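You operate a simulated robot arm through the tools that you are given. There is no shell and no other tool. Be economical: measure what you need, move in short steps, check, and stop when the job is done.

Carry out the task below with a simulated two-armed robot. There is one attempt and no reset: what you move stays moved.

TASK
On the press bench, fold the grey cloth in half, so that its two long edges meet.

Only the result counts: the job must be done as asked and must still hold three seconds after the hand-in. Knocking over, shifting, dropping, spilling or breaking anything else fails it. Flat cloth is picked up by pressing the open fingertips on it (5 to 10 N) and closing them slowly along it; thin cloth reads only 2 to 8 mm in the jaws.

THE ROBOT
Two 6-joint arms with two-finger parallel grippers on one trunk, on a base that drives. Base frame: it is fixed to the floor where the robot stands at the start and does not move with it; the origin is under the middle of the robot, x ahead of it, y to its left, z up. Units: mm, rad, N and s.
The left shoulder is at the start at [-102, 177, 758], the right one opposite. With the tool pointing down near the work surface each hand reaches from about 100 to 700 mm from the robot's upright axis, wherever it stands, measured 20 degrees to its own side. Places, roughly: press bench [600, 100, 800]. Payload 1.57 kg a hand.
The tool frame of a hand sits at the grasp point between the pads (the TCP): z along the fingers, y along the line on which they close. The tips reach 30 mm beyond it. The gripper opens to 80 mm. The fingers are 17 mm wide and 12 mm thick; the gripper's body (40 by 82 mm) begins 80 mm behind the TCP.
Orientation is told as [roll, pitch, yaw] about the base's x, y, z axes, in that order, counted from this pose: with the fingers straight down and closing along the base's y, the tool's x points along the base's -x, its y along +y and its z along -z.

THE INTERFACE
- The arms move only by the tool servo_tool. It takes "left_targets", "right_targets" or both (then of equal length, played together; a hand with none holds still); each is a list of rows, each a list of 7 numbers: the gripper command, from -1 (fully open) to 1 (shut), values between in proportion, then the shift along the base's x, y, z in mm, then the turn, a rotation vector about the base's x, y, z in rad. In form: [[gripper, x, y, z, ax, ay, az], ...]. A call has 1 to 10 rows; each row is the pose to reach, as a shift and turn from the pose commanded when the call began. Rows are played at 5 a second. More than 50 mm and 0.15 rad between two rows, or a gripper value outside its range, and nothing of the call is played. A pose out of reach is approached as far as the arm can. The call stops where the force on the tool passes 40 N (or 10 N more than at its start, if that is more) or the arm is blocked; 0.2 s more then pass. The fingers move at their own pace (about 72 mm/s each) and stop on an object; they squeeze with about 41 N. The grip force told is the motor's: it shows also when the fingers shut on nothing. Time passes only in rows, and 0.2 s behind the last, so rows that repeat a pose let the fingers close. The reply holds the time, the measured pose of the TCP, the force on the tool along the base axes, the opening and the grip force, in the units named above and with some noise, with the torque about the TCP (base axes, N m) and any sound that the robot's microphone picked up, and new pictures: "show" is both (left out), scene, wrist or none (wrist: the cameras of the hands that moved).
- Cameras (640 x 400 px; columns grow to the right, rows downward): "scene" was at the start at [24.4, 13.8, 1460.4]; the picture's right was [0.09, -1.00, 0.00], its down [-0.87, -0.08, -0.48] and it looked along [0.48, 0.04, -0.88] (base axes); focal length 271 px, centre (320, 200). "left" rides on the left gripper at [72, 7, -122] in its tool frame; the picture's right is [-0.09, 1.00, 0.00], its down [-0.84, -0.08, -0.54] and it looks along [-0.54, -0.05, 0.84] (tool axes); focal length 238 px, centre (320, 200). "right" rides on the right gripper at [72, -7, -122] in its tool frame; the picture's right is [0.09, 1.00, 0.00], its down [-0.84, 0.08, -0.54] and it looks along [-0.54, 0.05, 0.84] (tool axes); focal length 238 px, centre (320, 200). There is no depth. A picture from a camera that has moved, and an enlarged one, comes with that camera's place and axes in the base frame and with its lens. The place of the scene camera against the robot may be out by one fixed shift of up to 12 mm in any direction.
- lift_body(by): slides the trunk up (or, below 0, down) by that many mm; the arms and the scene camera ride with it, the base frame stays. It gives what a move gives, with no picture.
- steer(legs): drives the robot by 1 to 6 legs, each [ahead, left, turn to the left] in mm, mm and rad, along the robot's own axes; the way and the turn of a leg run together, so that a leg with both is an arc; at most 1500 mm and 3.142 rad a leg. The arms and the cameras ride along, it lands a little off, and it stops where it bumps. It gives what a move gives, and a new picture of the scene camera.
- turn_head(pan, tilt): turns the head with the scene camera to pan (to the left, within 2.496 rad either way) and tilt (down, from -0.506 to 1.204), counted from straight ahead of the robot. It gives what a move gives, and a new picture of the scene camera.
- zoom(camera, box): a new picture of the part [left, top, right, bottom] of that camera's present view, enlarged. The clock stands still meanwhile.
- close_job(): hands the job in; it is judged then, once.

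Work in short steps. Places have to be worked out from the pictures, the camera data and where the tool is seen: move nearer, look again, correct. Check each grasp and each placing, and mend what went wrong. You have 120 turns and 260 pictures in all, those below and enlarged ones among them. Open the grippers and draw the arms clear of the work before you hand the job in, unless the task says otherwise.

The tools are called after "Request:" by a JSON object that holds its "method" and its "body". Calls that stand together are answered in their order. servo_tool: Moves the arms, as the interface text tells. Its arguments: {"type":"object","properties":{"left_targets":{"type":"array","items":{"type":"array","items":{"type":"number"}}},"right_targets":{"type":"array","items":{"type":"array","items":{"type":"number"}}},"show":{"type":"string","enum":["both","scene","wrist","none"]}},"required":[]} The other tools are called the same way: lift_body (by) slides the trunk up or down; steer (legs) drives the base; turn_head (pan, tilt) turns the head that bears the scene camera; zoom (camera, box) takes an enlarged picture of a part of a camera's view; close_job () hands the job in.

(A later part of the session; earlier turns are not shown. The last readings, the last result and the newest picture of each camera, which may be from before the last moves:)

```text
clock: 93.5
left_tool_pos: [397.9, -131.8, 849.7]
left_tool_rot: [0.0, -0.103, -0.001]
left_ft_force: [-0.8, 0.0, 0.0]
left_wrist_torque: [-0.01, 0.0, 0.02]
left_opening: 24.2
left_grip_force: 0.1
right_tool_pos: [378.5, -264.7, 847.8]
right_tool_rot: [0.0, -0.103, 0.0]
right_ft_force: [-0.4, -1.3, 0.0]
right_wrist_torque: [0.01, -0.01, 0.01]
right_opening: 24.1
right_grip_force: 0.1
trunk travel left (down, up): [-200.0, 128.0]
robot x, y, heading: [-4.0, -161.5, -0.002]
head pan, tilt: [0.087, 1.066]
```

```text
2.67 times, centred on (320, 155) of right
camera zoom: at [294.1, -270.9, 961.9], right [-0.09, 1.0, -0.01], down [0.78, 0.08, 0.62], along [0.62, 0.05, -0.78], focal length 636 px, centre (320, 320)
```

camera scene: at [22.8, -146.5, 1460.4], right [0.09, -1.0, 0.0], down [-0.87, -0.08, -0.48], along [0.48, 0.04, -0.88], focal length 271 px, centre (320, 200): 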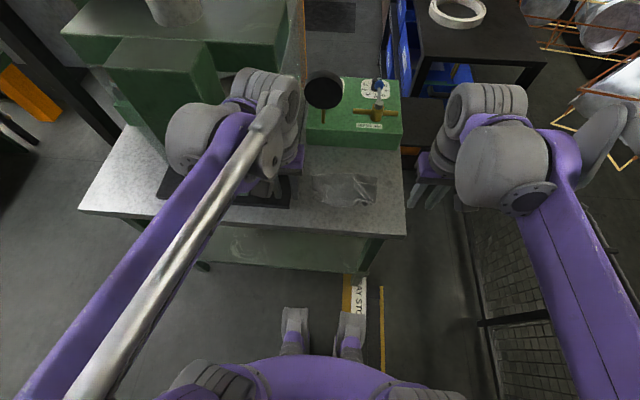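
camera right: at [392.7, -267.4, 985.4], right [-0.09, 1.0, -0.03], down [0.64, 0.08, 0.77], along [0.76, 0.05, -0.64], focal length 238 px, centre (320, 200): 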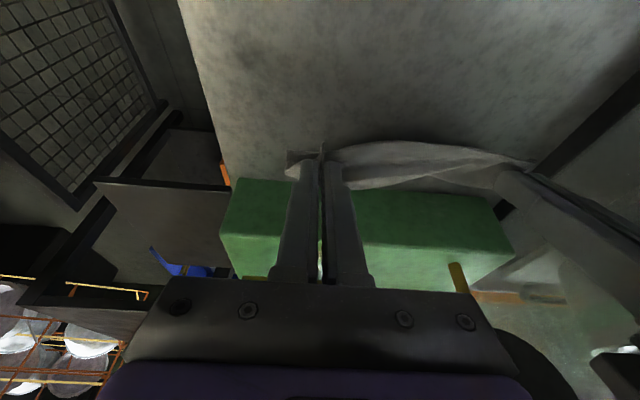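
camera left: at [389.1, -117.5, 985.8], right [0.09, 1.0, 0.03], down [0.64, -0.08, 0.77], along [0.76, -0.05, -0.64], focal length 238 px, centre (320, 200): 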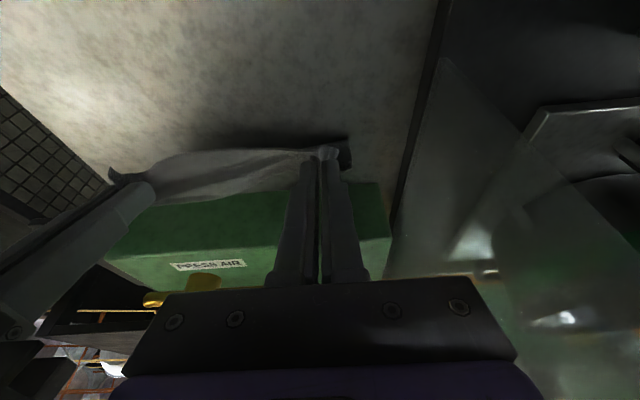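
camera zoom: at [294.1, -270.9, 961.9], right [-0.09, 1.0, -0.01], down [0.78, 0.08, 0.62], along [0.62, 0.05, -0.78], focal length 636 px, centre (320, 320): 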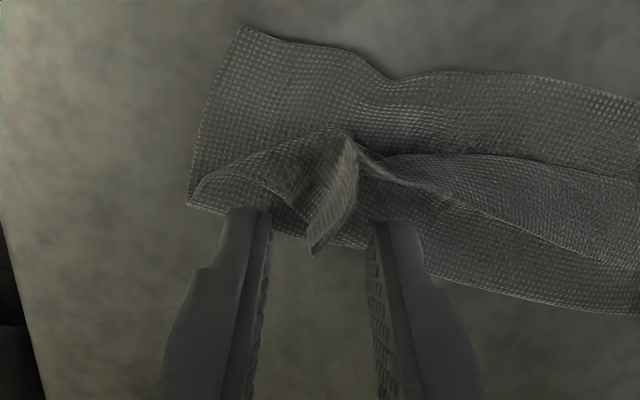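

Both are ideally astride: the pleats stand up between the fingers. I lower to light contact.

Request:
{"method": "servo_tool", "body": {"left_targets": [[0.4, 0, 0, -7, 0, 0, 0], [0.4, 0, 0, -12, 0, 0, 0], [0.4, 0, 0, -15, 0, 0, 0], [0.4, 0, 0, -16, 0, 0, 0]], "right_targets": [[0.4, 0, 1, -6, 0, 0, 0], [0.4, 0, 1, -10, 0, 0, 0], [0.4, 0, 1, -13, 0, 0, 0], [0.4, 0, 1, -14, 0, 0, 0]], "show": "none"}}

```text
clock: 94.5
left_tool_pos: [397.8, -130.9, 833.4]
left_tool_rot: [0.0, -0.105, -0.001]
left_ft_force: [-1.4, -0.3, 13.8]
left_wrist_torque: [0.15, 0.08, -0.02]
left_opening: 24.3
left_grip_force: 0.0
right_tool_pos: [377.5, -263.4, 833.3]
right_tool_rot: [-0.001, -0.103, 0.0]
right_ft_force: [0.3, 0.0, 0.8]
right_wrist_torque: [0.02, 0.01, -0.01]
right_opening: 24.0
right_grip_force: 0.1
trunk travel left (down, up): [-200.0, 128.0]
robot x, y, heading: [-2.4, -160.5, 0.002]
head pan, tilt: [0.087, 1.066]
```

I ease the left by 0.7 mm, keep the right as it is, and close both slowly.

Request:
{"method": "servo_tool", "body": {"left_targets": [[0.4, 0, 0, 0.7, 0, 0, 0], [0.5, 0, 0, 0.7, 0, 0, 0], [0.6, 0, 0, 0.7, 0, 0, 0], [0.7, 0, 0, 0.7, 0, 0, 0], [0.8, 0, 0, 0.7, 0, 0, 0], [0.9, 0, 0, 0.7, 0, 0, 0], [1, 0, 0, 0.7, 0, 0, 0], [1, 0, 0, 0.7, 0, 0, 0]], "right_targets": [[0.4, 0, 0, -0.3, 0, 0, 0], [0.5, 0, 0, -0.3, 0, 0, 0], [0.6, 0, 0, -0.3, 0, 0, 0], [0.7, 0, 0, -0.3, 0, 0, 0], [0.8, 0, 0, -0.3, 0, 0, 0], [0.9, 0, 0, -0.3, 0, 0, 0], [1, 0, 0, -0.3, 0, 0, 0], [1, 0, 0, -0.3, 0, 0, 0]], "show": "none"}}

Request:
{"method": "servo_tool", "body": {"left_targets": [[1, -3, 0, 12, 0, -0.1, 0], [1, -8, 0, 22, 0, -0.2, 0]], "right_targets": [[1, -3, 0, 12, 0, -0.1, 0], [1, -8, 0, 22, 0, -0.2, 0]], "show": "none"}}

Request:
{"method": "zoom", "body": {"camera": "left", "box": [160, 60, 480, 260]}}

Request:
{"method": "zoom", "body": {"camera": "right", "box": [160, 60, 480, 260]}}

```text
clock: 96.2
left_tool_pos: [396.7, -131.4, 834.2]
left_tool_rot: [0.0, -0.101, -0.001]
left_ft_force: [-0.7, -1.9, 13.2]
left_wrist_torque: [0.0, 0.05, 0.02]
left_opening: 3.1
left_grip_force: 24.3
right_tool_pos: [377.2, -263.9, 833.1]
right_tool_rot: [-0.001, -0.103, -0.001]
right_ft_force: [-0.2, 0.3, 0.7]
right_wrist_torque: [-0.02, 0.0, 0.01]
right_opening: 1.7
right_grip_force: 24.0
trunk travel left (down, up): [-200.0, 128.0]
robot x, y, heading: [2.2, -159.8, -0.004]
head pan, tilt: [0.087, 1.066]
```

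```text
clock: 96.8
left_tool_pos: [388.6, -131.9, 855.6]
left_tool_rot: [0.0, -0.305, -0.001]
left_ft_force: [-0.6, 0.1, -0.1]
left_wrist_torque: [0.0, -0.02, 0.02]
left_opening: 2.7
left_grip_force: 23.8
right_tool_pos: [368.5, -264.5, 855.3]
right_tool_rot: [0.0, -0.306, 0.001]
right_ft_force: [-0.2, -0.5, -0.1]
right_wrist_torque: [0.02, 0.02, -0.02]
right_opening: 1.7
right_grip_force: 23.7
trunk travel left (down, up): [-200.0, 128.0]
robot x, y, heading: [0.2, -162.8, -0.0]
head pan, tilt: [0.087, 1.066]
```

```text
2.00 times, centred on (320, 160) of left
camera zoom: at [284.7, -124.9, 950.7], right [0.09, 1.0, 0.03], down [0.64, -0.08, 0.77], along [0.77, -0.05, -0.64], focal length 477 px, centre (320, 280)
```

zoom: 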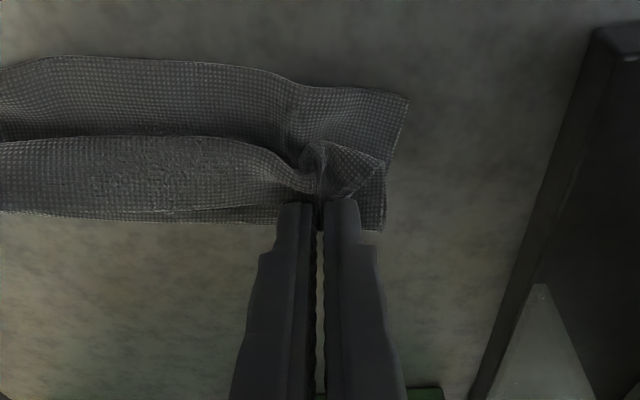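

```text
2.00 times, centred on (320, 160) of right
camera zoom: at [263.7, -269.8, 951.2], right [-0.09, 1.0, -0.03], down [0.64, 0.08, 0.77], along [0.77, 0.05, -0.64], focal length 477 px, centre (320, 280)
```

zoom: 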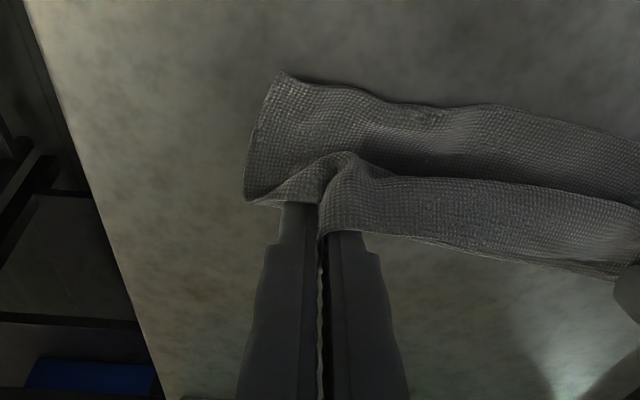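

Both hands hold only the flap (2.7 and 1.7 mm). The near edge F runs from (372, −99) to (341, −281), and the crease lies about 60 mm behind it, which is right. I roll the flap over toward F, placing the tips about 8 mm behind F.

Request:
{"method": "servo_tool", "body": {"left_targets": [[1, -6, 0, 8, 0, -0.14, 0], [1, -14, 0, 13, 0, -0.28, 0], [1, -24, 0, 11, 0, -0.42, 0], [1, -33, 0, 3, 0, -0.56, 0], [1, -40, 0, -10, 0, -0.7, 0], [1, -43.5, 0, -23, 0, -0.84, 0], [1, -43.5, 0, -29, 0, -0.84, 0]], "right_targets": [[1, -6, 0, 8, 0, -0.14, 0], [1, -14, 0, 13, 0, -0.28, 0], [1, -24, 0, 11, 0, -0.42, 0], [1, -33, 0, 3, 0, -0.56, 0], [1, -40, 0, -10, 0, -0.7, 0], [1, -43.5, 0, -23, 0, -0.84, 0], [1, -43.5, 0, -29, 0, -0.84, 0]], "show": "none"}}

Request:
{"method": "zoom", "body": {"camera": "scene", "box": [296, 170, 408, 240]}}

```text
clock: 98.5
left_tool_pos: [346.6, -131.6, 825.0]
left_tool_rot: [0.002, -1.143, 0.0]
left_ft_force: [0.9, -1.0, 4.5]
left_wrist_torque: [-0.01, -0.11, -0.05]
left_opening: 2.5
left_grip_force: 24.0
right_tool_pos: [326.9, -262.7, 828.2]
right_tool_rot: [0.005, -1.145, 0.0]
right_ft_force: [0.2, 0.2, -0.4]
right_wrist_torque: [0.0, -0.03, 0.01]
right_opening: 1.9
right_grip_force: 23.8
trunk travel left (down, up): [-200.0, 128.0]
robot x, y, heading: [-3.1, -163.4, 0.008]
head pan, tilt: [0.087, 1.066]
```

```text
5.71 times, centred on (352, 205) of scene
camera zoom: at [23.4, -146.8, 1460.5], right [0.09, -1.0, 0.0], down [-0.87, -0.08, -0.48], along [0.48, 0.04, -0.88], focal length 1547 px, centre (137, 171)
```

zoom: 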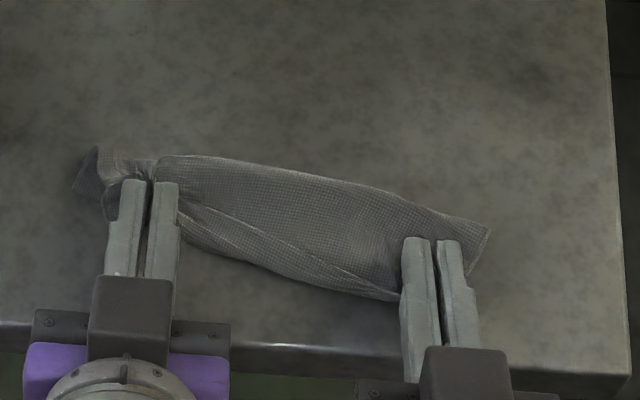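

The right side is about right; the left edge is still a little behind. I draw the left 9 mm and the right 4 mm nearer, then open and withdraw.

Request:
{"method": "servo_tool", "body": {"left_targets": [[1, -5, 0, 1, 0, 0, 0], [1, -9, 0, 1, 0, 0, 0], [0.85, -9, 0, 1, 0, 0, 0], [0.7, -9, 0, 1, 0, 0, 0], [0.55, -9, 0, 1, 0, 0, 0], [0.5, -9, 0, 1, 0, 0, 0]], "right_targets": [[1, -2, 0, -1, 0, 0, 0], [1, -4, 0, -2, 0, 0, 0], [0.85, -4, 0, -2, 0, 0, 0], [0.7, -4, 0, -2, 0, 0, 0], [0.55, -4, 0, -2, 0, 0, 0], [0.5, -4, 0, -2, 0, 0, 0]], "show": "none"}}

Request:
{"method": "zoom", "body": {"camera": "scene", "box": [296, 170, 408, 240]}}

```text
clock: 99.8
left_tool_pos: [337.0, -131.5, 826.7]
left_tool_rot: [0.0, -1.143, -0.001]
left_ft_force: [-0.2, -0.6, 0.4]
left_wrist_torque: [0.01, -0.02, 0.01]
left_opening: 20.2
left_grip_force: 0.0
right_tool_pos: [324.0, -264.4, 824.1]
right_tool_rot: [0.003, -1.14, 0.0]
right_ft_force: [-0.6, -0.8, -0.1]
right_wrist_torque: [-0.02, 0.0, 0.0]
right_opening: 20.0
right_grip_force: 0.0
trunk travel left (down, up): [-200.0, 128.0]
robot x, y, heading: [-3.1, -161.4, 0.002]
head pan, tilt: [0.087, 1.066]
```

```text
5.71 times, centred on (352, 205) of scene
camera zoom: at [24.3, -146.7, 1460.4], right [0.09, -1.0, 0.0], down [-0.87, -0.08, -0.48], along [0.48, 0.04, -0.88], focal length 1547 px, centre (137, 171)
```

zoom: 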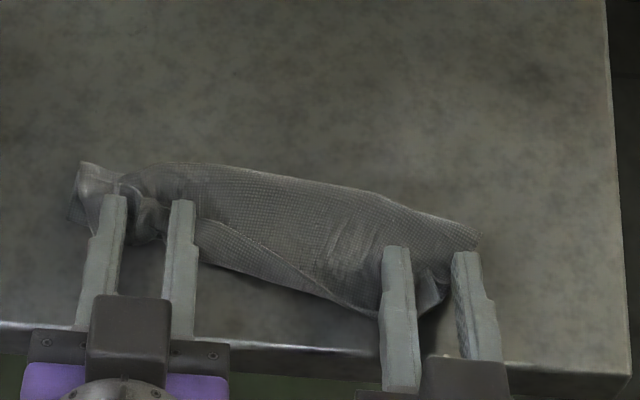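

Released. I withdraw slowly and rise to look.

Request:
{"method": "servo_tool", "body": {"left_targets": [[0.5, -10, 0, 1, 0, 0, 0], [0.5, -20, 0, 2, 0, 0, 0], [0.5, -30, 0, 8, 0, 0.05, 0], [0.5, -40, 0, 20, 0, 0.15, 0], [0.5, -45, 3, 45, 0, 0.29, 0], [0.5, -40, 6, 70, 0, 0.43, 0], [0.5, -30, 8, 95, 0, 0.57, 0], [0.5, -20, 10, 120, 0, 0.71, 0], [0.5, -10, 10, 140, 0, 0.85, 0], [0.5, 0, 12, 150, 0, 1.0, 0]], "right_targets": [[0.5, -10, 0, 1, 0, 0, 0], [0.5, -20, 0, 2, 0, 0, 0], [0.5, -30, 0, 8, 0, 0.05, 0], [0.5, -40, 0, 20, 0, 0.15, 0], [0.5, -45, -3, 45, 0, 0.29, 0], [0.5, -40, -6, 70, 0, 0.43, 0], [0.5, -30, -8, 95, 0, 0.57, 0], [0.5, -20, -10, 120, 0, 0.71, 0], [0.5, -10, -10, 140, 0, 0.85, 0], [0.5, 0, -12, 150, 0, 1.0, 0]], "show": "none"}}

Request:
{"method": "zoom", "body": {"camera": "scene", "box": [296, 170, 408, 240]}}

Request:
{"method": "zoom", "body": {"camera": "left", "box": [80, 80, 480, 330]}}

Request:
{"method": "zoom", "body": {"camera": "right", "box": [160, 80, 560, 330]}}

```text
clock: 102.0
left_tool_pos: [338.9, -120.8, 976.5]
left_tool_rot: [0.0, -0.141, 0.002]
left_ft_force: [0.3, -0.3, 0.2]
left_wrist_torque: [-0.01, 0.01, 0.01]
left_opening: 19.8
left_grip_force: 0.0
right_tool_pos: [324.3, -276.4, 973.1]
right_tool_rot: [0.001, -0.14, -0.001]
right_ft_force: [-0.3, -0.9, 0.1]
right_wrist_torque: [0.01, 0.05, -0.01]
right_opening: 20.0
right_grip_force: 0.1
trunk travel left (down, up): [-200.0, 128.0]
robot x, y, heading: [3.9, -161.9, 0.002]
head pan, tilt: [0.087, 1.066]
```

```text
5.71 times, centred on (352, 205) of scene
camera zoom: at [27.1, -146.8, 1460.4], right [0.09, -1.0, 0.0], down [-0.87, -0.08, -0.48], along [0.48, 0.04, -0.88], focal length 1547 px, centre (137, 171)
```

zoom: 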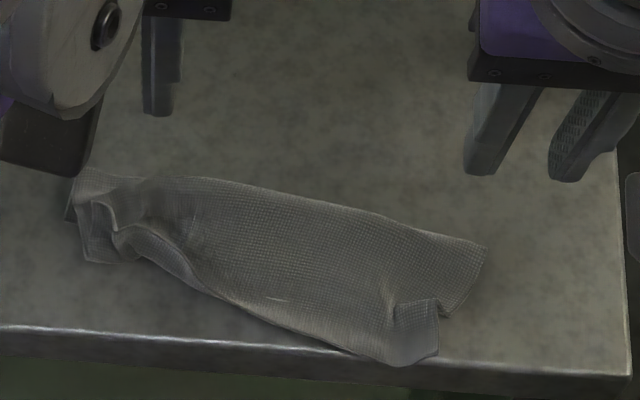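

```text
1.60 times, centred on (280, 205) of left
camera zoom: at [251.8, -113.3, 1088.7], right [0.09, 1.0, 0.01], down [0.75, -0.08, 0.65], along [0.65, -0.05, -0.76], focal length 381 px, centre (384, 192)
```

zoom: 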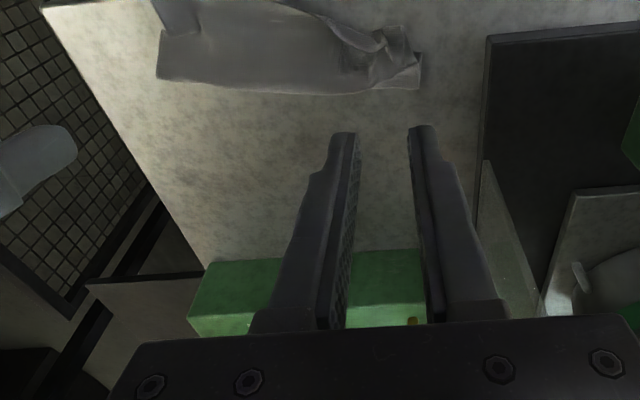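

```text
1.60 times, centred on (360, 205) of right
camera zoom: at [236.0, -282.1, 1085.6], right [-0.09, 1.0, -0.01], down [0.75, 0.08, 0.65], along [0.65, 0.05, -0.76], focal length 381 px, centre (256, 192)
```

zoom: 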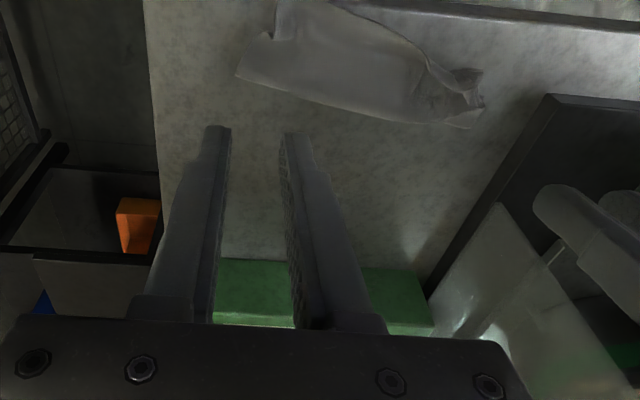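

The right end now overshoots to the bench's front edge and the left end is crumpled. Earlier, gripping the upper edge while it pointed toward the robot, lifting it over and laying it back gave a clean lie. I'll repeat that from here and look at the ends closely.

Request:
{"method": "servo_tool", "body": {"left_targets": [[0.4, 12, 0, -30, 0, 0, 0], [0.4, 25, 0, -60, 0, 0, 0], [0.4, 35, 0, -90, 0, 0, 0]], "right_targets": [[0.4, 10, 5, -30, 0, 0, 0], [0.4, 20, 10, -60, 0, 0, 0], [0.4, 27, 12, -87, 0, 0, 0]], "show": "none"}}

Request:
{"method": "zoom", "body": {"camera": "left", "box": [160, 40, 480, 240]}}

Request:
{"method": "zoom", "body": {"camera": "right", "box": [160, 40, 480, 240]}}

```text
clock: 102.8
left_tool_pos: [372.7, -119.1, 886.8]
left_tool_rot: [0.001, -0.141, -0.002]
left_ft_force: [0.0, 0.2, -0.4]
left_wrist_torque: [0.02, 0.05, 0.02]
left_opening: 23.9
left_grip_force: 0.1
right_tool_pos: [350.1, -264.7, 885.6]
right_tool_rot: [0.0, -0.141, 0.001]
right_ft_force: [0.0, 0.8, 0.4]
right_wrist_torque: [0.0, 0.01, -0.01]
right_opening: 24.1
right_grip_force: 0.0
trunk travel left (down, up): [-200.0, 128.0]
robot x, y, heading: [0.8, -159.4, 0.001]
head pan, tilt: [0.087, 1.066]
```

```text
2.00 times, centred on (320, 140) of left
camera zoom: at [285.6, -113.0, 997.7], right [0.09, 1.0, 0.01], down [0.75, -0.08, 0.66], along [0.65, -0.05, -0.76], focal length 477 px, centre (320, 320)
```

zoom: 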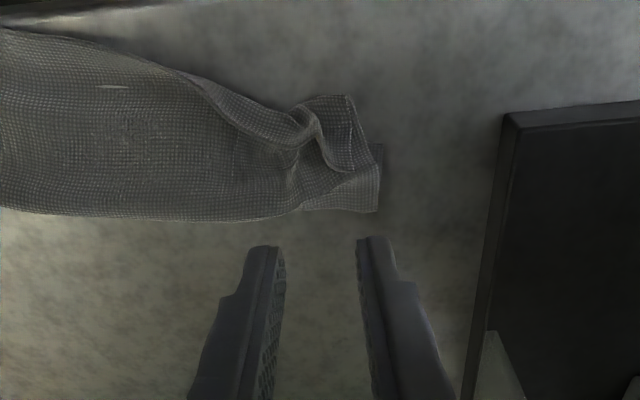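

```text
2.00 times, centred on (320, 140) of right
camera zoom: at [261.9, -271.2, 997.3], right [-0.09, 1.0, -0.01], down [0.75, 0.08, 0.66], along [0.65, 0.05, -0.76], focal length 477 px, centre (320, 320)
```

zoom: 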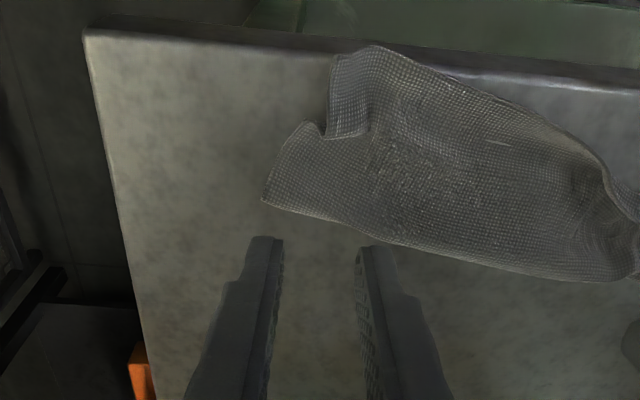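

The upper edge's right corner lies near (304, −265), its left corner near (342, −105) with a pleat at y≈−122. I set the right at y −249 and the left astride the pleat at y −121, tilt 0.3, just above the cloth.

Request:
{"method": "servo_tool", "body": {"left_targets": [[0.4, -10, -1, -15, 0, -0.08, 0], [0.4, -20, -2, -30, 0, -0.16, 0], [0.4, -23, -2, -45, 0, -0.16, 0]], "right_targets": [[0.4, -14, 6, -15, 0, -0.08, 0], [0.4, -30, 12, -30, 0, -0.16, 0], [0.4, -42, 16, -45, 0, -0.16, 0]], "show": "none"}}

Request:
{"method": "zoom", "body": {"camera": "left", "box": [200, 80, 440, 230]}}

Request:
{"method": "zoom", "body": {"camera": "right", "box": [200, 80, 440, 230]}}

```text
clock: 103.7
left_tool_pos: [350.1, -122.4, 841.7]
left_tool_rot: [0.0, -0.303, 0.0]
left_ft_force: [0.5, 0.9, 0.1]
left_wrist_torque: [0.03, -0.01, 0.0]
left_opening: 24.2
left_grip_force: 0.0
right_tool_pos: [308.2, -248.4, 843.0]
right_tool_rot: [-0.001, -0.304, 0.0]
right_ft_force: [0.3, -0.1, 0.0]
right_wrist_torque: [-0.02, 0.02, -0.01]
right_opening: 23.9
right_grip_force: 0.1
trunk travel left (down, up): [-200.0, 128.0]
robot x, y, heading: [-0.2, -162.5, -0.006]
head pan, tilt: [0.087, 1.066]
```

```text
2.67 times, centred on (320, 155) of left
camera zoom: at [246.1, -114.8, 937.1], right [0.09, 1.0, 0.03], down [0.64, -0.08, 0.77], along [0.77, -0.05, -0.64], focal length 636 px, centre (320, 320)
```

zoom: 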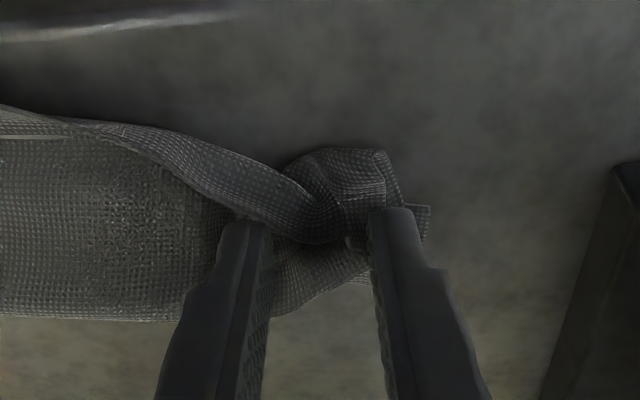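

```text
2.67 times, centred on (320, 155) of right
camera zoom: at [202.9, -254.4, 937.8], right [-0.09, 1.0, -0.03], down [0.64, 0.08, 0.77], along [0.77, 0.05, -0.64], focal length 636 px, centre (320, 320)
```

zoom: 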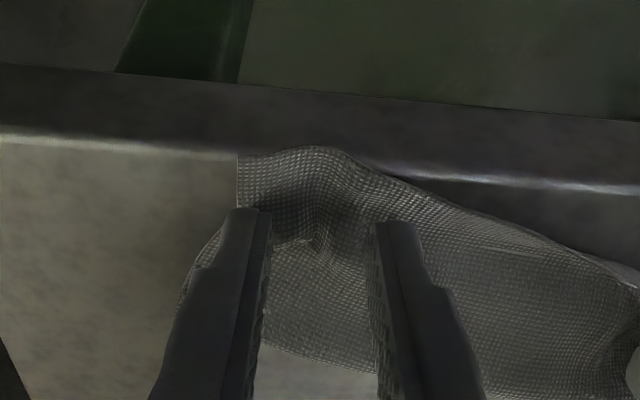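

Both are placed well. I lower to contact, the right 3 mm nearer the edge.

Request:
{"method": "servo_tool", "body": {"left_targets": [[0.4, -1, 0, -4, 0, 0, 0], [0.4, -1, 0, -8, 0, 0, 0], [0.4, -1, 0, -9.5, 0, 0, 0], [0.4, -1, 0, -9.5, 0, 0, 0]], "right_targets": [[0.4, -3, 0, -4, 0, 0, 0], [0.4, -3, 0, -8, 0, 0, 0], [0.4, -3, 0, -10.5, 0, 0, 0], [0.4, -3, 0, -10.5, 0, 0, 0]], "show": "none"}}

```text
clock: 104.7
left_tool_pos: [348.1, -121.2, 832.7]
left_tool_rot: [0.002, -0.307, -0.001]
left_ft_force: [2.8, 0.2, 14.6]
left_wrist_torque: [0.14, -0.11, -0.02]
left_opening: 23.8
left_grip_force: 0.0
right_tool_pos: [304.8, -247.9, 832.7]
right_tool_rot: [0.0, -0.304, 0.0]
right_ft_force: [1.1, -2.0, 10.2]
right_wrist_torque: [-0.09, -0.05, -0.01]
right_opening: 24.0
right_grip_force: 0.1
trunk travel left (down, up): [-200.0, 128.0]
robot x, y, heading: [-1.0, -161.3, -0.005]
head pan, tilt: [0.087, 1.066]
```

Request:
{"method": "servo_tool", "body": {"left_targets": [[0.4, 0, 0, 0.3, 0, 0, 0], [0.48, 0, 0, 0.3, 0, 0, 0], [0.56, 0, 0, 0.3, 0, 0, 0], [0.64, 0, 0, 0.3, 0, 0, 0], [0.72, 0, 0, 0.2, 0, 0, 0], [0.8, 0, 0, 0.2, 0, 0, 0], [0.9, 0, 0, 0.2, 0, 0, 0], [1, 0, 0, 0.2, 0, 0, 0], [1, 0, 0, 0.2, 0, 0, 0]], "right_targets": [[0.4, 0, 0, 0, 0, 0, 0], [0.48, 0, 0, 0, 0, 0, 0], [0.56, 0, 0, 0, 0, 0, 0], [0.64, 0, 0, 0, 0, 0, 0], [0.72, 0, 0, -0.1, 0, 0, 0], [0.8, 0, 0, -0.1, 0, 0, 0], [0.9, 0, 0, -0.1, 0, 0, 0], [1, 0, 0, -0.1, 0, 0, 0], [1, 0, 0, -0.1, 0, 0, 0]], "show": "none"}}

```text
clock: 106.7
left_tool_pos: [347.9, -121.9, 832.9]
left_tool_rot: [-0.001, -0.305, -0.002]
left_ft_force: [-1.7, -4.4, 3.9]
left_wrist_torque: [-0.06, 0.03, 0.01]
left_opening: 2.7
left_grip_force: 24.6
right_tool_pos: [302.5, -246.6, 832.2]
right_tool_rot: [0.0, -0.305, -0.001]
right_ft_force: [1.3, 3.8, 21.3]
right_wrist_torque: [0.15, -0.04, 0.01]
right_opening: 1.7
right_grip_force: 23.3
trunk travel left (down, up): [-200.0, 128.0]
robot x, y, heading: [-0.7, -160.7, 0.002]
head pan, tilt: [0.087, 1.066]
```

Both grip the upper edge (2.7 and 1.7 mm). I carry it up and over to x≈475, the right hand a bit farther to square the cloth up.

Request:
{"method": "servo_tool", "body": {"left_targets": [[1, 4, 0, 25, 0, 0, 0], [1, 13, -1, 48, 0, 0, 0], [1, 29, -1, 62, 0, 0.03, 0], [1, 49, -1, 68, 0, 0.06, 0], [1, 70, -1, 68, 0, 0.1, 0], [1, 90, -1, 64, 0, 0.14, 0], [1, 109, -1, 56, 0, 0.17, 0], [1, 123, -1, 46, 0, 0.2, 0], [1, 132.5, -1, 38, 0, 0.2, 0]], "right_targets": [[1, 5, 0, 25, 0, 0, 0], [1, 18, 0, 48, 0, 0, 0], [1, 39, -2, 62, 0, 0.03, 0], [1, 66, -5, 68, 0, 0.06, 0], [1, 94, -8, 68, 0, 0.1, 0], [1, 121, -8, 64, 0, 0.14, 0], [1, 146, -8, 56, 0, 0.17, 0], [1, 166, -8, 46, 0, 0.2, 0], [1, 178, -8, 38, 0, 0.2, 0]], "show": "none"}}

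Request:
{"method": "zoom", "body": {"camera": "scene", "box": [280, 140, 424, 230]}}

Request:
{"method": "zoom", "body": {"camera": "right", "box": [160, 0, 640, 300]}}

```text
clock: 108.7
left_tool_pos: [481.7, -122.0, 870.2]
left_tool_rot: [0.0, -0.103, 0.0]
left_ft_force: [-0.3, -4.0, -0.1]
left_wrist_torque: [-0.05, -0.04, 0.05]
left_opening: 2.9
left_grip_force: 24.3
right_tool_pos: [481.7, -255.7, 869.5]
right_tool_rot: [-0.001, -0.104, 0.0]
right_ft_force: [0.2, 4.0, -0.3]
right_wrist_torque: [0.13, 0.02, -0.02]
right_opening: 2.1
right_grip_force: 23.6
trunk travel left (down, up): [-200.0, 128.0]
robot x, y, heading: [-3.3, -161.4, -0.002]
head pan, tilt: [0.087, 1.066]
```

```text
4.44 times, centred on (352, 185) of scene
camera zoom: at [24.7, -146.7, 1460.4], right [0.09, -1.0, 0.0], down [-0.87, -0.08, -0.48], along [0.48, 0.04, -0.88], focal length 1204 px, centre (178, 267)
```

zoom: 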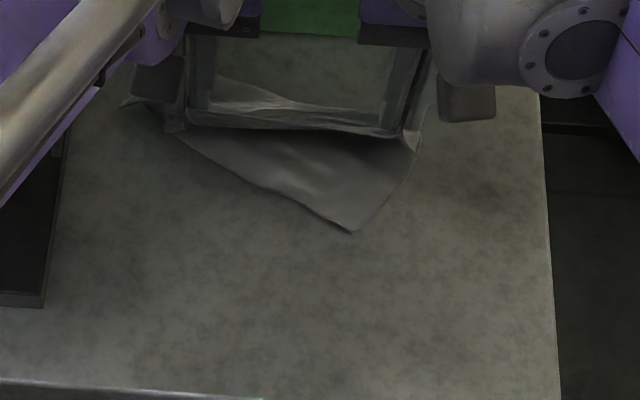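

```text
1.33 times, centred on (400, 150) of right
camera zoom: at [397.7, -261.8, 984.2], right [-0.09, 1.0, -0.01], down [0.78, 0.08, 0.62], along [0.62, 0.05, -0.78], focal length 318 px, centre (213, 267)
```

zoom: 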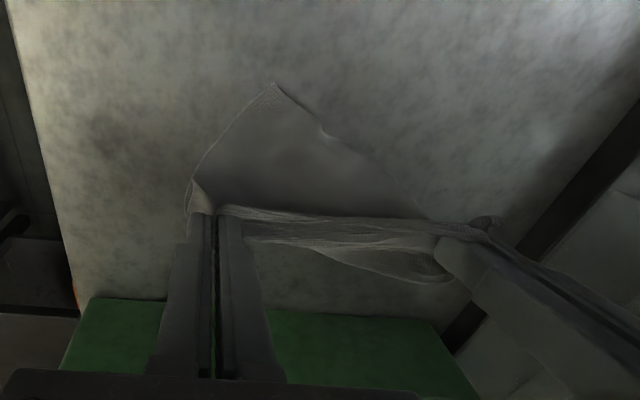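

The lower half is twisted about 30° relative to the held edge. I lift it clear as a curtain again, to z≈970 at x≈405, so gravity straightens it; from there I'll lay it down and fold in one motion.

Request:
{"method": "servo_tool", "body": {"left_targets": [[1, 0, -1, 15, 0, 0, 0], [1, -5, -1, 30, 0, 0, 0], [1, -12, -1, 48, 0, 0, 0], [1, -20, -1, 66, 0, 0, 0], [1, -30, -1, 82, 0, 0, 0], [1, -42, -1, 95, 0, 0, 0], [1, -55, -1, 102, 0, 0, 0], [1, -68, -1, 102, 0, 0, 0], [1, -76, -1, 102, 0, 0, 0], [1, -76, -1, 102, 0, 0, 0]], "right_targets": [[1, 0, 1, 15, 0, 0, 0], [1, -5, 2, 30, 0, 0, 0], [1, -12, 2, 48, 0, 0, 0], [1, -20, 2, 66, 0, 0, 0], [1, -30, 2, 82, 0, 0, 0], [1, -42, 2, 95, 0, 0, 0], [1, -55, 2, 102, 0, 0, 0], [1, -68, 2, 102, 0, 0, 0], [1, -76, 2, 102, 0, 0, 0], [1, -76, 2, 102, 0, 0, 0]], "show": "none"}}

Request:
{"method": "zoom", "body": {"camera": "scene", "box": [272, 130, 432, 230]}}

Request:
{"method": "zoom", "body": {"camera": "right", "box": [160, 0, 640, 300]}}

```text
clock: 110.8
left_tool_pos: [405.0, -123.0, 971.5]
left_tool_rot: [0.0, -0.103, -0.002]
left_ft_force: [0.1, -2.2, -0.1]
left_wrist_torque: [-0.01, -0.04, 0.01]
left_opening: 3.0
left_grip_force: 24.6
right_tool_pos: [404.8, -253.3, 970.4]
right_tool_rot: [-0.001, -0.101, -0.002]
right_ft_force: [0.5, 0.9, 0.2]
right_wrist_torque: [0.0, -0.01, -0.02]
right_opening: 1.6
right_grip_force: 23.7
trunk travel left (down, up): [-200.0, 128.0]
robot x, y, heading: [-0.9, -156.7, 0.001]
head pan, tilt: [0.087, 1.066]
```

```text
4.00 times, centred on (352, 180) of scene
camera zoom: at [24.6, -146.7, 1460.4], right [0.09, -1.0, 0.0], down [-0.87, -0.08, -0.48], along [0.48, 0.04, -0.88], focal length 1083 px, centre (192, 280)
```

zoom: 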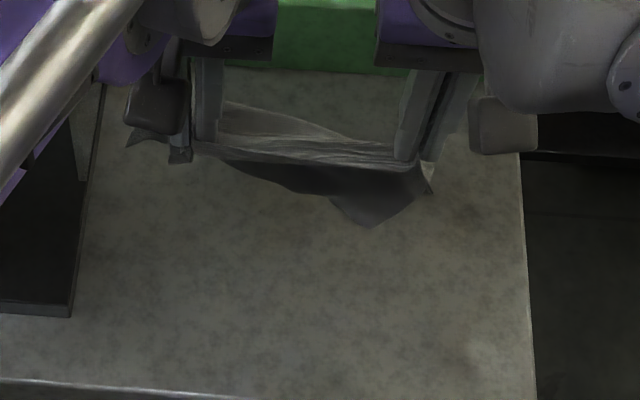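

```text
1.33 times, centred on (400, 150) of right
camera zoom: at [322.2, -259.6, 1085.6], right [-0.09, 1.0, -0.01], down [0.78, 0.08, 0.62], along [0.62, 0.05, -0.78], focal length 318 px, centre (213, 267)
```

zoom: 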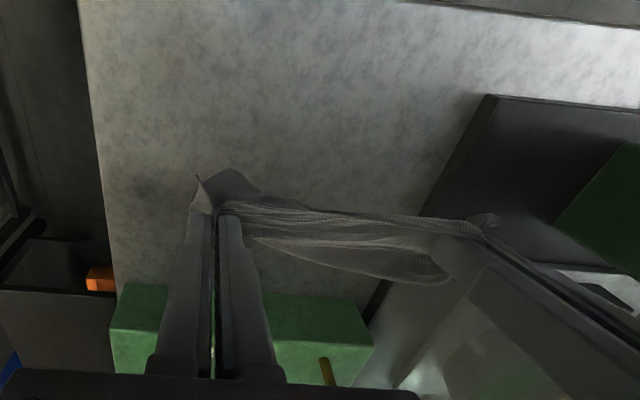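

The cloth hangs freely but a bit twisted. I lower it while moving forward (+x), so the bottom edge trails on the bench and the pull straightens the cloth. The held edge ends low at x≈531.

Request:
{"method": "servo_tool", "body": {"left_targets": [[1, 10, 0, -15, 0, 0, 0], [1, 24, 0, -32, 0, 0, 0], [1, 40, 0, -48, 0, 0, 0], [1, 56, 0, -64, 0, 0, 0], [1, 72, 0, -80, 0, 0, 0], [1, 88, 0, -96, 0, 0, 0], [1, 104, 0, -111, 0, 0, 0], [1, 118, 0, -122, 0, 0, 0], [1, 126, 0, -125, 0, 0, 0], [1, 132, 0, -125, 0, 0, 0]], "right_targets": [[1, 10, 0, -15, 0, 0, 0], [1, 24, 0, -32, 0, 0, 0], [1, 40, 0, -48, 0, 0, 0], [1, 56, 0, -64, 0, 0, 0], [1, 72, 0, -80, 0, 0, 0], [1, 88, 0, -96, 0, 0, 0], [1, 104, 0, -111, 0, 0, 0], [1, 118, 0, -122, 0, 0, 0], [1, 126, 0, -125, 0, 0, 0], [1, 132, 0, -125, 0, 0, 0]], "show": "none"}}

Request:
{"method": "zoom", "body": {"camera": "scene", "box": [272, 120, 432, 220]}}

```text
clock: 113.0
left_tool_pos: [536.2, -123.4, 848.2]
left_tool_rot: [0.0, -0.104, -0.001]
left_ft_force: [0.3, -1.5, 1.2]
left_wrist_torque: [0.04, 0.01, -0.02]
left_opening: 3.0
left_grip_force: 24.1
right_tool_pos: [538.8, -253.5, 846.1]
right_tool_rot: [0.0, -0.104, 0.001]
right_ft_force: [0.1, 1.4, 0.6]
right_wrist_torque: [0.05, 0.0, 0.02]
right_opening: 1.9
right_grip_force: 24.0
trunk travel left (down, up): [-200.0, 128.0]
robot x, y, heading: [-3.2, -161.6, -0.004]
head pan, tilt: [0.087, 1.066]
```

```text
4.00 times, centred on (352, 170) of scene
camera zoom: at [24.7, -146.7, 1460.4], right [0.09, -1.0, 0.0], down [-0.87, -0.08, -0.48], along [0.48, 0.04, -0.88], focal length 1083 px, centre (192, 320)
```

zoom: 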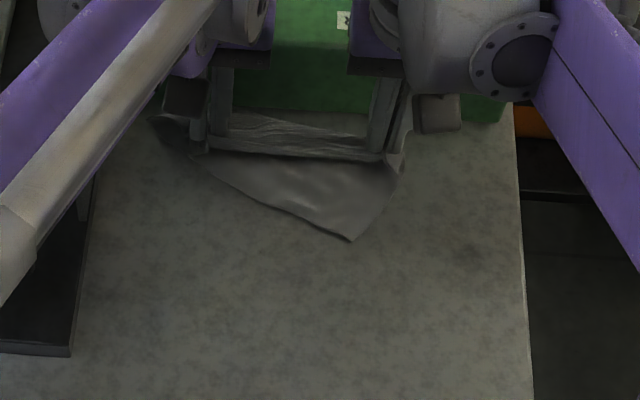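

The cloth stays slanted, and the left jaws read 3 mm: the left hand evidently holds both layers at that end. I lower the left, open it, back up and look, while the right keeps hold.

Request:
{"method": "servo_tool", "body": {"left_targets": [[1, -5, 0, -10, 0, 0, 0], [0.8, -5, 0, -13, 0, 0, 0], [0.5, -5, 0, -13, 0, 0, 0], [0.2, -5, 0, -13, 0, 0, 0], [0.2, -5, 0, 5, 0, 0, 0], [0.2, -15, 5, 30, 0, 0, 0], [0.2, -35, 5, 40, 0, 0, 0]], "right_targets": [[1, -5, 0, -8, 0, 0, 0], [1, -5, 0, -10, 0, 0, 0], [1, -5, 0, -10, 0, 0, 0], [1, -5, 0, -10, 0, 0, 0], [1, -5, 0, -10, 0, 0, 0], [1, -5, 0, -10, 0, 0, 0], [1, -5, 0, -10, 0, 0, 0]], "show": "none"}}

Request:
{"method": "zoom", "body": {"camera": "left", "box": [120, 20, 520, 270]}}

Request:
{"method": "zoom", "body": {"camera": "scene", "box": [288, 130, 416, 210]}}

```text
clock: 114.7
left_tool_pos: [501.0, -120.4, 888.1]
left_tool_rot: [0.0, -0.102, -0.002]
left_ft_force: [-0.1, -0.6, 0.8]
left_wrist_torque: [0.0, -0.01, -0.03]
left_opening: 31.9
left_grip_force: 0.0
right_tool_pos: [532.4, -255.0, 838.1]
right_tool_rot: [0.0, -0.103, -0.001]
right_ft_force: [0.6, 0.2, 0.1]
right_wrist_torque: [0.04, 0.02, 0.04]
right_opening: 1.6
right_grip_force: 23.6
trunk travel left (down, up): [-200.0, 128.0]
robot x, y, heading: [-2.1, -163.2, -0.004]
head pan, tilt: [0.087, 1.066]
```

```text
1.60 times, centred on (320, 145) of left
camera zoom: at [418.0, -111.7, 1002.3], right [0.09, 1.0, 0.01], down [0.78, -0.08, 0.63], along [0.62, -0.05, -0.78], focal length 381 px, centre (320, 288)
```

zoom: 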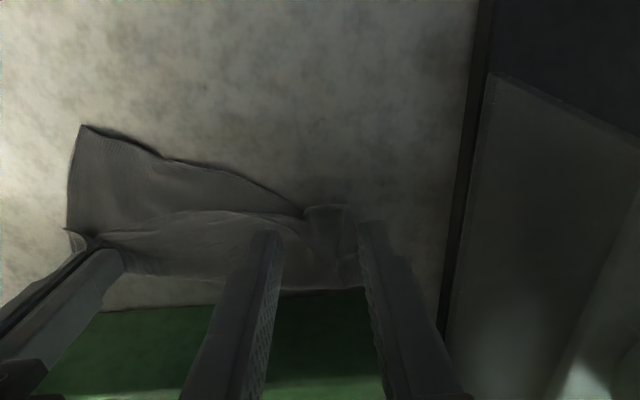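

```text
5.00 times, centred on (352, 170) of scene
camera zoom: at [23.6, -146.8, 1460.4], right [0.09, -1.0, 0.0], down [-0.87, -0.08, -0.48], along [0.48, 0.04, -0.88], focal length 1354 px, centre (160, 350)
```

zoom: 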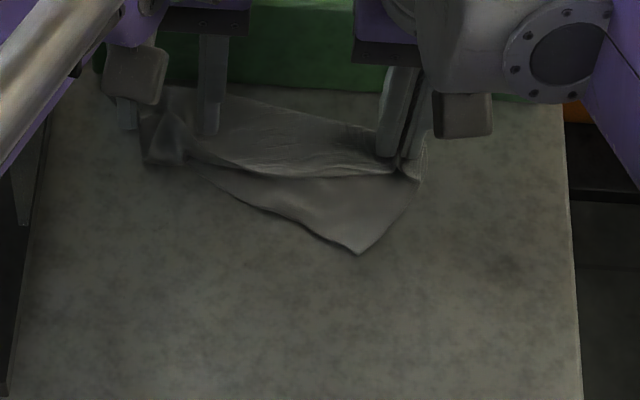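

The left ends of both edges already lie together; only the right end is open. The lower right corner is at about (466, −236) and the right hand holds the upper one at (527, −255). I carry the upper corner over onto the lower one.

Request:
{"method": "servo_tool", "body": {"right_targets": [[1, -3, 2, 18, 0, -0.05, -0.03], [1, -12, 7, 32, 0, -0.13, -0.09], [1, -24, 13, 38, 0, -0.22, -0.15], [1, -37, 20, 34, 0, -0.31, -0.21], [1, -49, 27, 24, 0, -0.4, -0.27], [1, -57, 31, 11, 0, -0.45, -0.3], [1, -61, 33, 2, 0, -0.45, -0.3]], "left_targets": [[0.2, -15, 10, 10, 0, 0, 0], [0.2, -30, 20, 20, 0, 0, 0], [0.2, -45, 25, 20, 0, 0, 0], [0.2, -60, 25, 20, 0, 0, 0], [0.2, -75, 25, 20, 0, 0, 0], [0.2, -90, 25, 20, 0, 0, 0], [0.2, -90, 25, 20, 0, 0, 0]], "show": "none"}}

Request:
{"method": "zoom", "body": {"camera": "scene", "box": [288, 130, 416, 210]}}

Request:
{"method": "zoom", "body": {"camera": "left", "box": [40, 60, 520, 360]}}

```text
clock: 116.2
left_tool_pos: [412.1, -93.8, 908.2]
left_tool_rot: [0.0, -0.103, -0.002]
left_ft_force: [0.2, 0.3, -0.6]
left_wrist_torque: [-0.01, 0.04, 0.02]
left_opening: 32.0
left_grip_force: 0.0
right_tool_pos: [471.0, -221.2, 838.6]
right_tool_rot: [0.078, -0.546, -0.332]
right_ft_force: [-0.3, -0.3, 0.4]
right_wrist_torque: [-0.04, 0.02, 0.01]
right_opening: 2.1
right_grip_force: 24.1
trunk travel left (down, up): [-200.0, 128.0]
robot x, y, heading: [3.4, -158.8, 0.004]
head pan, tilt: [0.087, 1.066]
```

```text
5.00 times, centred on (352, 170) of scene
camera zoom: at [24.8, -146.7, 1460.4], right [0.09, -1.0, 0.0], down [-0.87, -0.08, -0.48], along [0.48, 0.04, -0.88], focal length 1354 px, centre (160, 350)
```

zoom: 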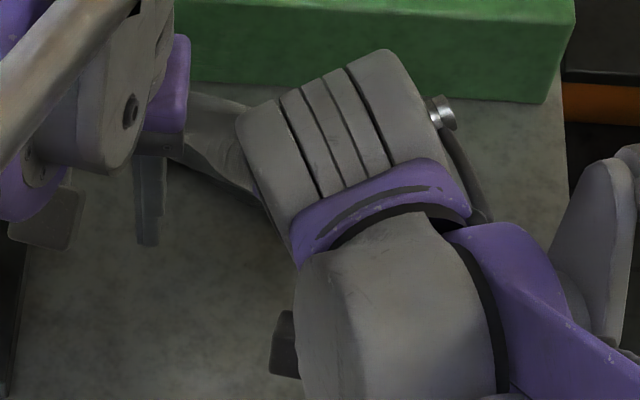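

```text
1.33 times, centred on (280, 210) of left
camera zoom: at [328.6, -86.9, 1022.6], right [0.09, 1.0, 0.01], down [0.78, -0.08, 0.62], along [0.62, -0.05, -0.78], focal length 318 px, centre (373, 187)
```

zoom: 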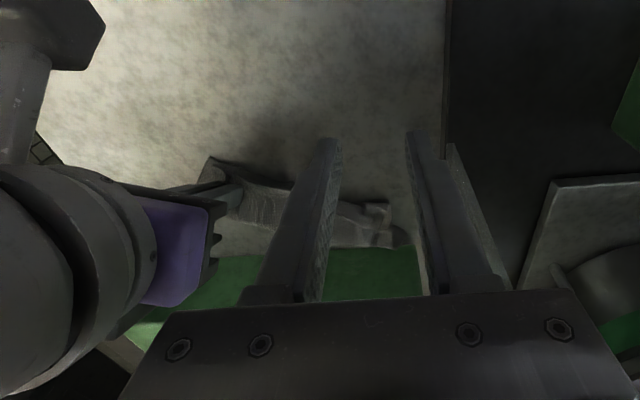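

I lower the right to contact, open the jaws slowly, withdraw and rise clear to look.

Request:
{"method": "servo_tool", "body": {"right_targets": [[1, 0, 0, -3, 0, 0, 0], [0.8, 0, 0, -5, 0, 0, 0], [0.6, 0, 0, -5, 0, 0, 0], [0.5, 0, 0, -5, 0, 0, 0], [0.5, -6, 2, 2, 0, 0, 0], [0.5, -16, 0, 25, 0, 0.1, 0.05], [0.5, -30, -20, 55, 0, 0.2, 0.12], [0.5, -45, -50, 80, 0, 0.3, 0.2], [0.5, -60, -80, 100, 0, 0.38, 0.27], [0.5, -70, -100, 115, 0, 0.45, 0.3]], "show": "none"}}

Request:
{"method": "zoom", "body": {"camera": "scene", "box": [288, 130, 416, 210]}}

Request:
{"method": "zoom", "body": {"camera": "left", "box": [100, 100, 420, 300]}}

```text
clock: 118.5
left_tool_pos: [411.3, -93.3, 909.7]
left_tool_rot: [0.001, -0.104, 0.0]
left_ft_force: [0.2, 0.0, -0.6]
left_wrist_torque: [0.04, -0.01, 0.0]
left_opening: 32.1
left_grip_force: 0.1
right_tool_pos: [402.4, -320.5, 952.5]
right_tool_rot: [0.002, -0.102, -0.001]
right_ft_force: [-0.4, 0.5, 0.6]
right_wrist_torque: [0.01, -0.03, 0.0]
right_opening: 20.0
right_grip_force: 0.0
trunk travel left (down, up): [-200.0, 128.0]
robot x, y, heading: [-6.1, -157.6, 0.001]
head pan, tilt: [0.087, 1.066]
```

```text
5.00 times, centred on (352, 170) of scene
camera zoom: at [24.4, -146.9, 1460.4], right [0.09, -1.0, 0.0], down [-0.87, -0.08, -0.48], along [0.48, 0.04, -0.88], focal length 1354 px, centre (160, 350)
```

zoom: 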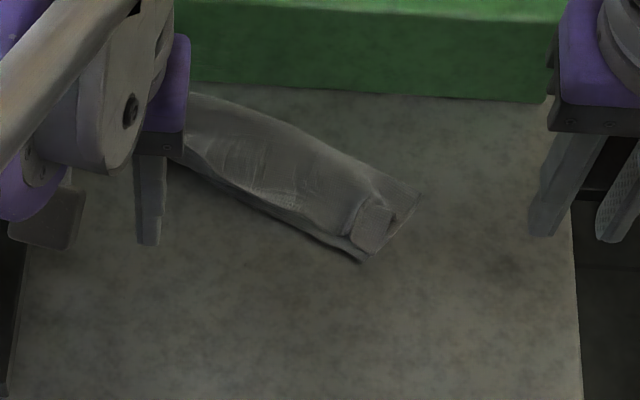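

```text
2.00 times, centred on (260, 200) of left
camera zoom: at [328.6, -86.9, 1022.7], right [0.09, 1.0, 0.01], down [0.78, -0.08, 0.63], along [0.62, -0.05, -0.78], focal length 477 px, centre (440, 200)
```

zoom: 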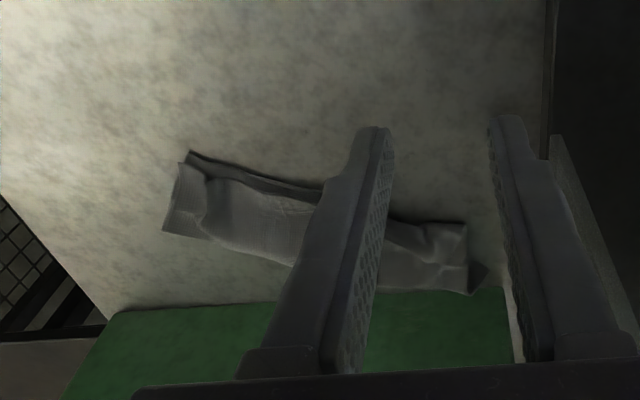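

Very good: the upper edge now lies nearly on the lower one along most of the strip. I move the left hand away to see the whole strip.

Request:
{"method": "servo_tool", "body": {"left_targets": [[0.2, -30, 10, 20, 0, 0, 0], [0.2, -65, 20, 40, 0, 0, 0], [0.2, -100, 30, 60, 0, 0, 0]], "show": "none"}}

Request:
{"method": "zoom", "body": {"camera": "scene", "box": [304, 136, 384, 186]}}

Request:
{"method": "zoom", "body": {"camera": "left", "box": [120, 120, 360, 270]}}

```text
clock: 119.2
left_tool_pos: [309.6, -63.0, 969.0]
left_tool_rot: [0.0, -0.104, 0.0]
left_ft_force: [-0.9, 0.1, 0.6]
left_wrist_torque: [0.0, -0.02, 0.01]
left_opening: 32.0
left_grip_force: 0.0
right_tool_pos: [401.5, -319.9, 953.3]
right_tool_rot: [0.0, -0.104, 0.0]
right_ft_force: [0.9, 0.7, -0.3]
right_wrist_torque: [0.01, -0.03, -0.05]
right_opening: 20.1
right_grip_force: 0.0
trunk travel left (down, up): [-200.0, 128.0]
robot x, y, heading: [1.1, -159.4, -0.003]
head pan, tilt: [0.087, 1.066]
```

```text
8.00 times, centred on (344, 161) of scene
camera zoom: at [22.8, -146.3, 1460.4], right [0.09, -1.0, 0.0], down [-0.87, -0.08, -0.48], along [0.48, 0.04, -0.88], focal length 2166 px, centre (128, 512)
```

zoom: 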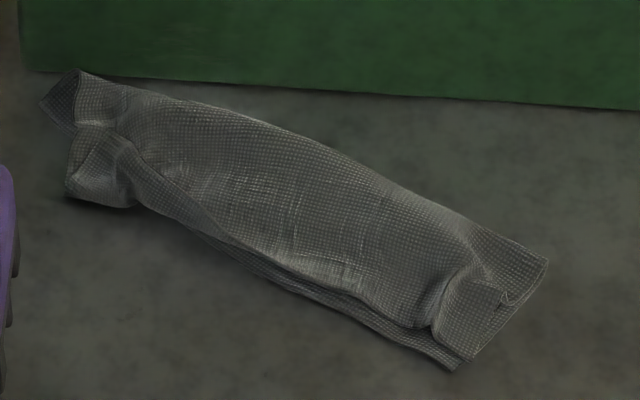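

```text
2.67 times, centred on (240, 195) of left
camera zoom: at [226.0, -57.1, 1082.7], right [0.09, 1.0, 0.01], down [0.78, -0.08, 0.63], along [0.62, -0.05, -0.78], focal length 636 px, centre (533, 213)
```

zoom: 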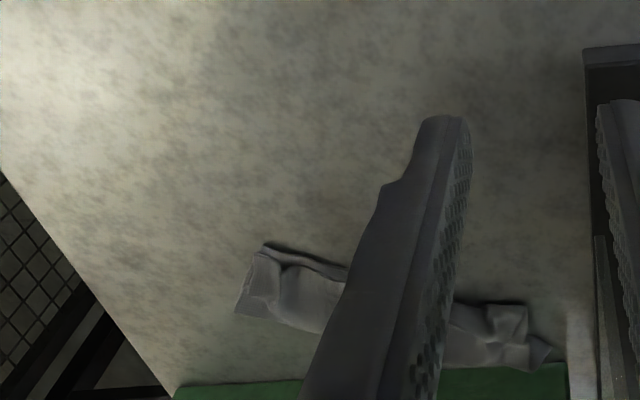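

The strip is folded almost properly: the upper edge runs about 8 mm inside the lower one, with small pleats at both ends. I bring both cameras close over the ends for detail.

Request:
{"method": "servo_tool", "body": {"left_targets": [[0.2, 40, -8, 0, 0, 0, 0], [0.2, 80, -20, -10, 0, 0, 0], [0.2, 118, -35, -30, 0, 0, 0], [0.2, 155, -48, -50, 0, 0, 0], [0.2, 185, -55, -72, 0, 0, 0], [0.2, 192, -55, -80, 0, 0, 0]], "right_targets": [[0.2, 10, 5, 0, 0, 0, 0], [0.2, 25, 20, -10, 0, 0, 0], [0.2, 40, 35, -25, 0, 0, 0], [0.2, 55, 50, -40, 0, 0, 0], [0.2, 68, 62, -55, 0, 0, 0], [0.2, 72, 66, -62, 0, 0, 0]], "show": "none"}}

Request:
{"method": "zoom", "body": {"camera": "left", "box": [180, 60, 460, 235]}}

Request:
{"method": "zoom", "body": {"camera": "right", "box": [180, 60, 460, 235]}}

```text
clock: 120.7
left_tool_pos: [503.8, -118.7, 888.6]
left_tool_rot: [0.001, -0.101, 0.0]
left_ft_force: [-0.2, -0.1, 0.2]
left_wrist_torque: [0.0, -0.04, -0.02]
left_opening: 32.0
left_grip_force: 0.0
right_tool_pos: [474.2, -254.0, 892.3]
right_tool_rot: [0.0, -0.102, -0.001]
right_ft_force: [1.0, 0.0, 0.4]
right_wrist_torque: [0.02, 0.02, 0.0]
right_opening: 32.0
right_grip_force: 0.1
trunk travel left (down, up): [-200.0, 128.0]
robot x, y, heading: [-1.3, -159.7, 0.001]
head pan, tilt: [0.087, 1.066]
```

```text
2.29 times, centred on (320, 148) of left
camera zoom: at [420.1, -112.1, 1002.1], right [0.09, 1.0, 0.01], down [0.78, -0.08, 0.63], along [0.62, -0.05, -0.78], focal length 545 px, centre (320, 320)
```

zoom: 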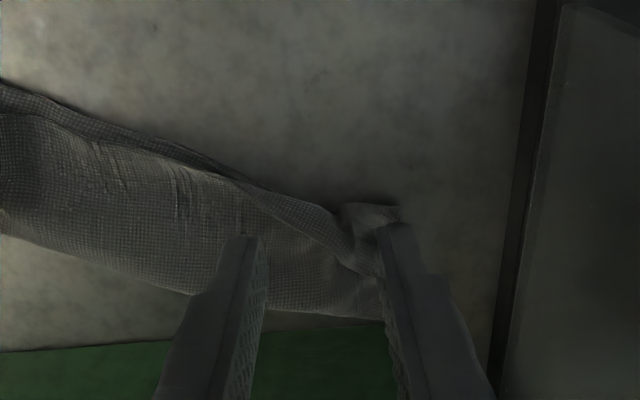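

```text
2.29 times, centred on (320, 148) of right
camera zoom: at [389.8, -260.2, 1006.3], right [-0.09, 1.0, -0.01], down [0.78, 0.08, 0.63], along [0.62, 0.05, -0.78], focal length 545 px, centre (320, 320)
```

zoom: 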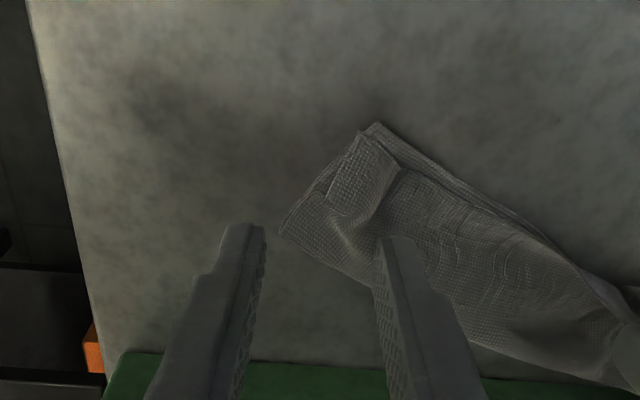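

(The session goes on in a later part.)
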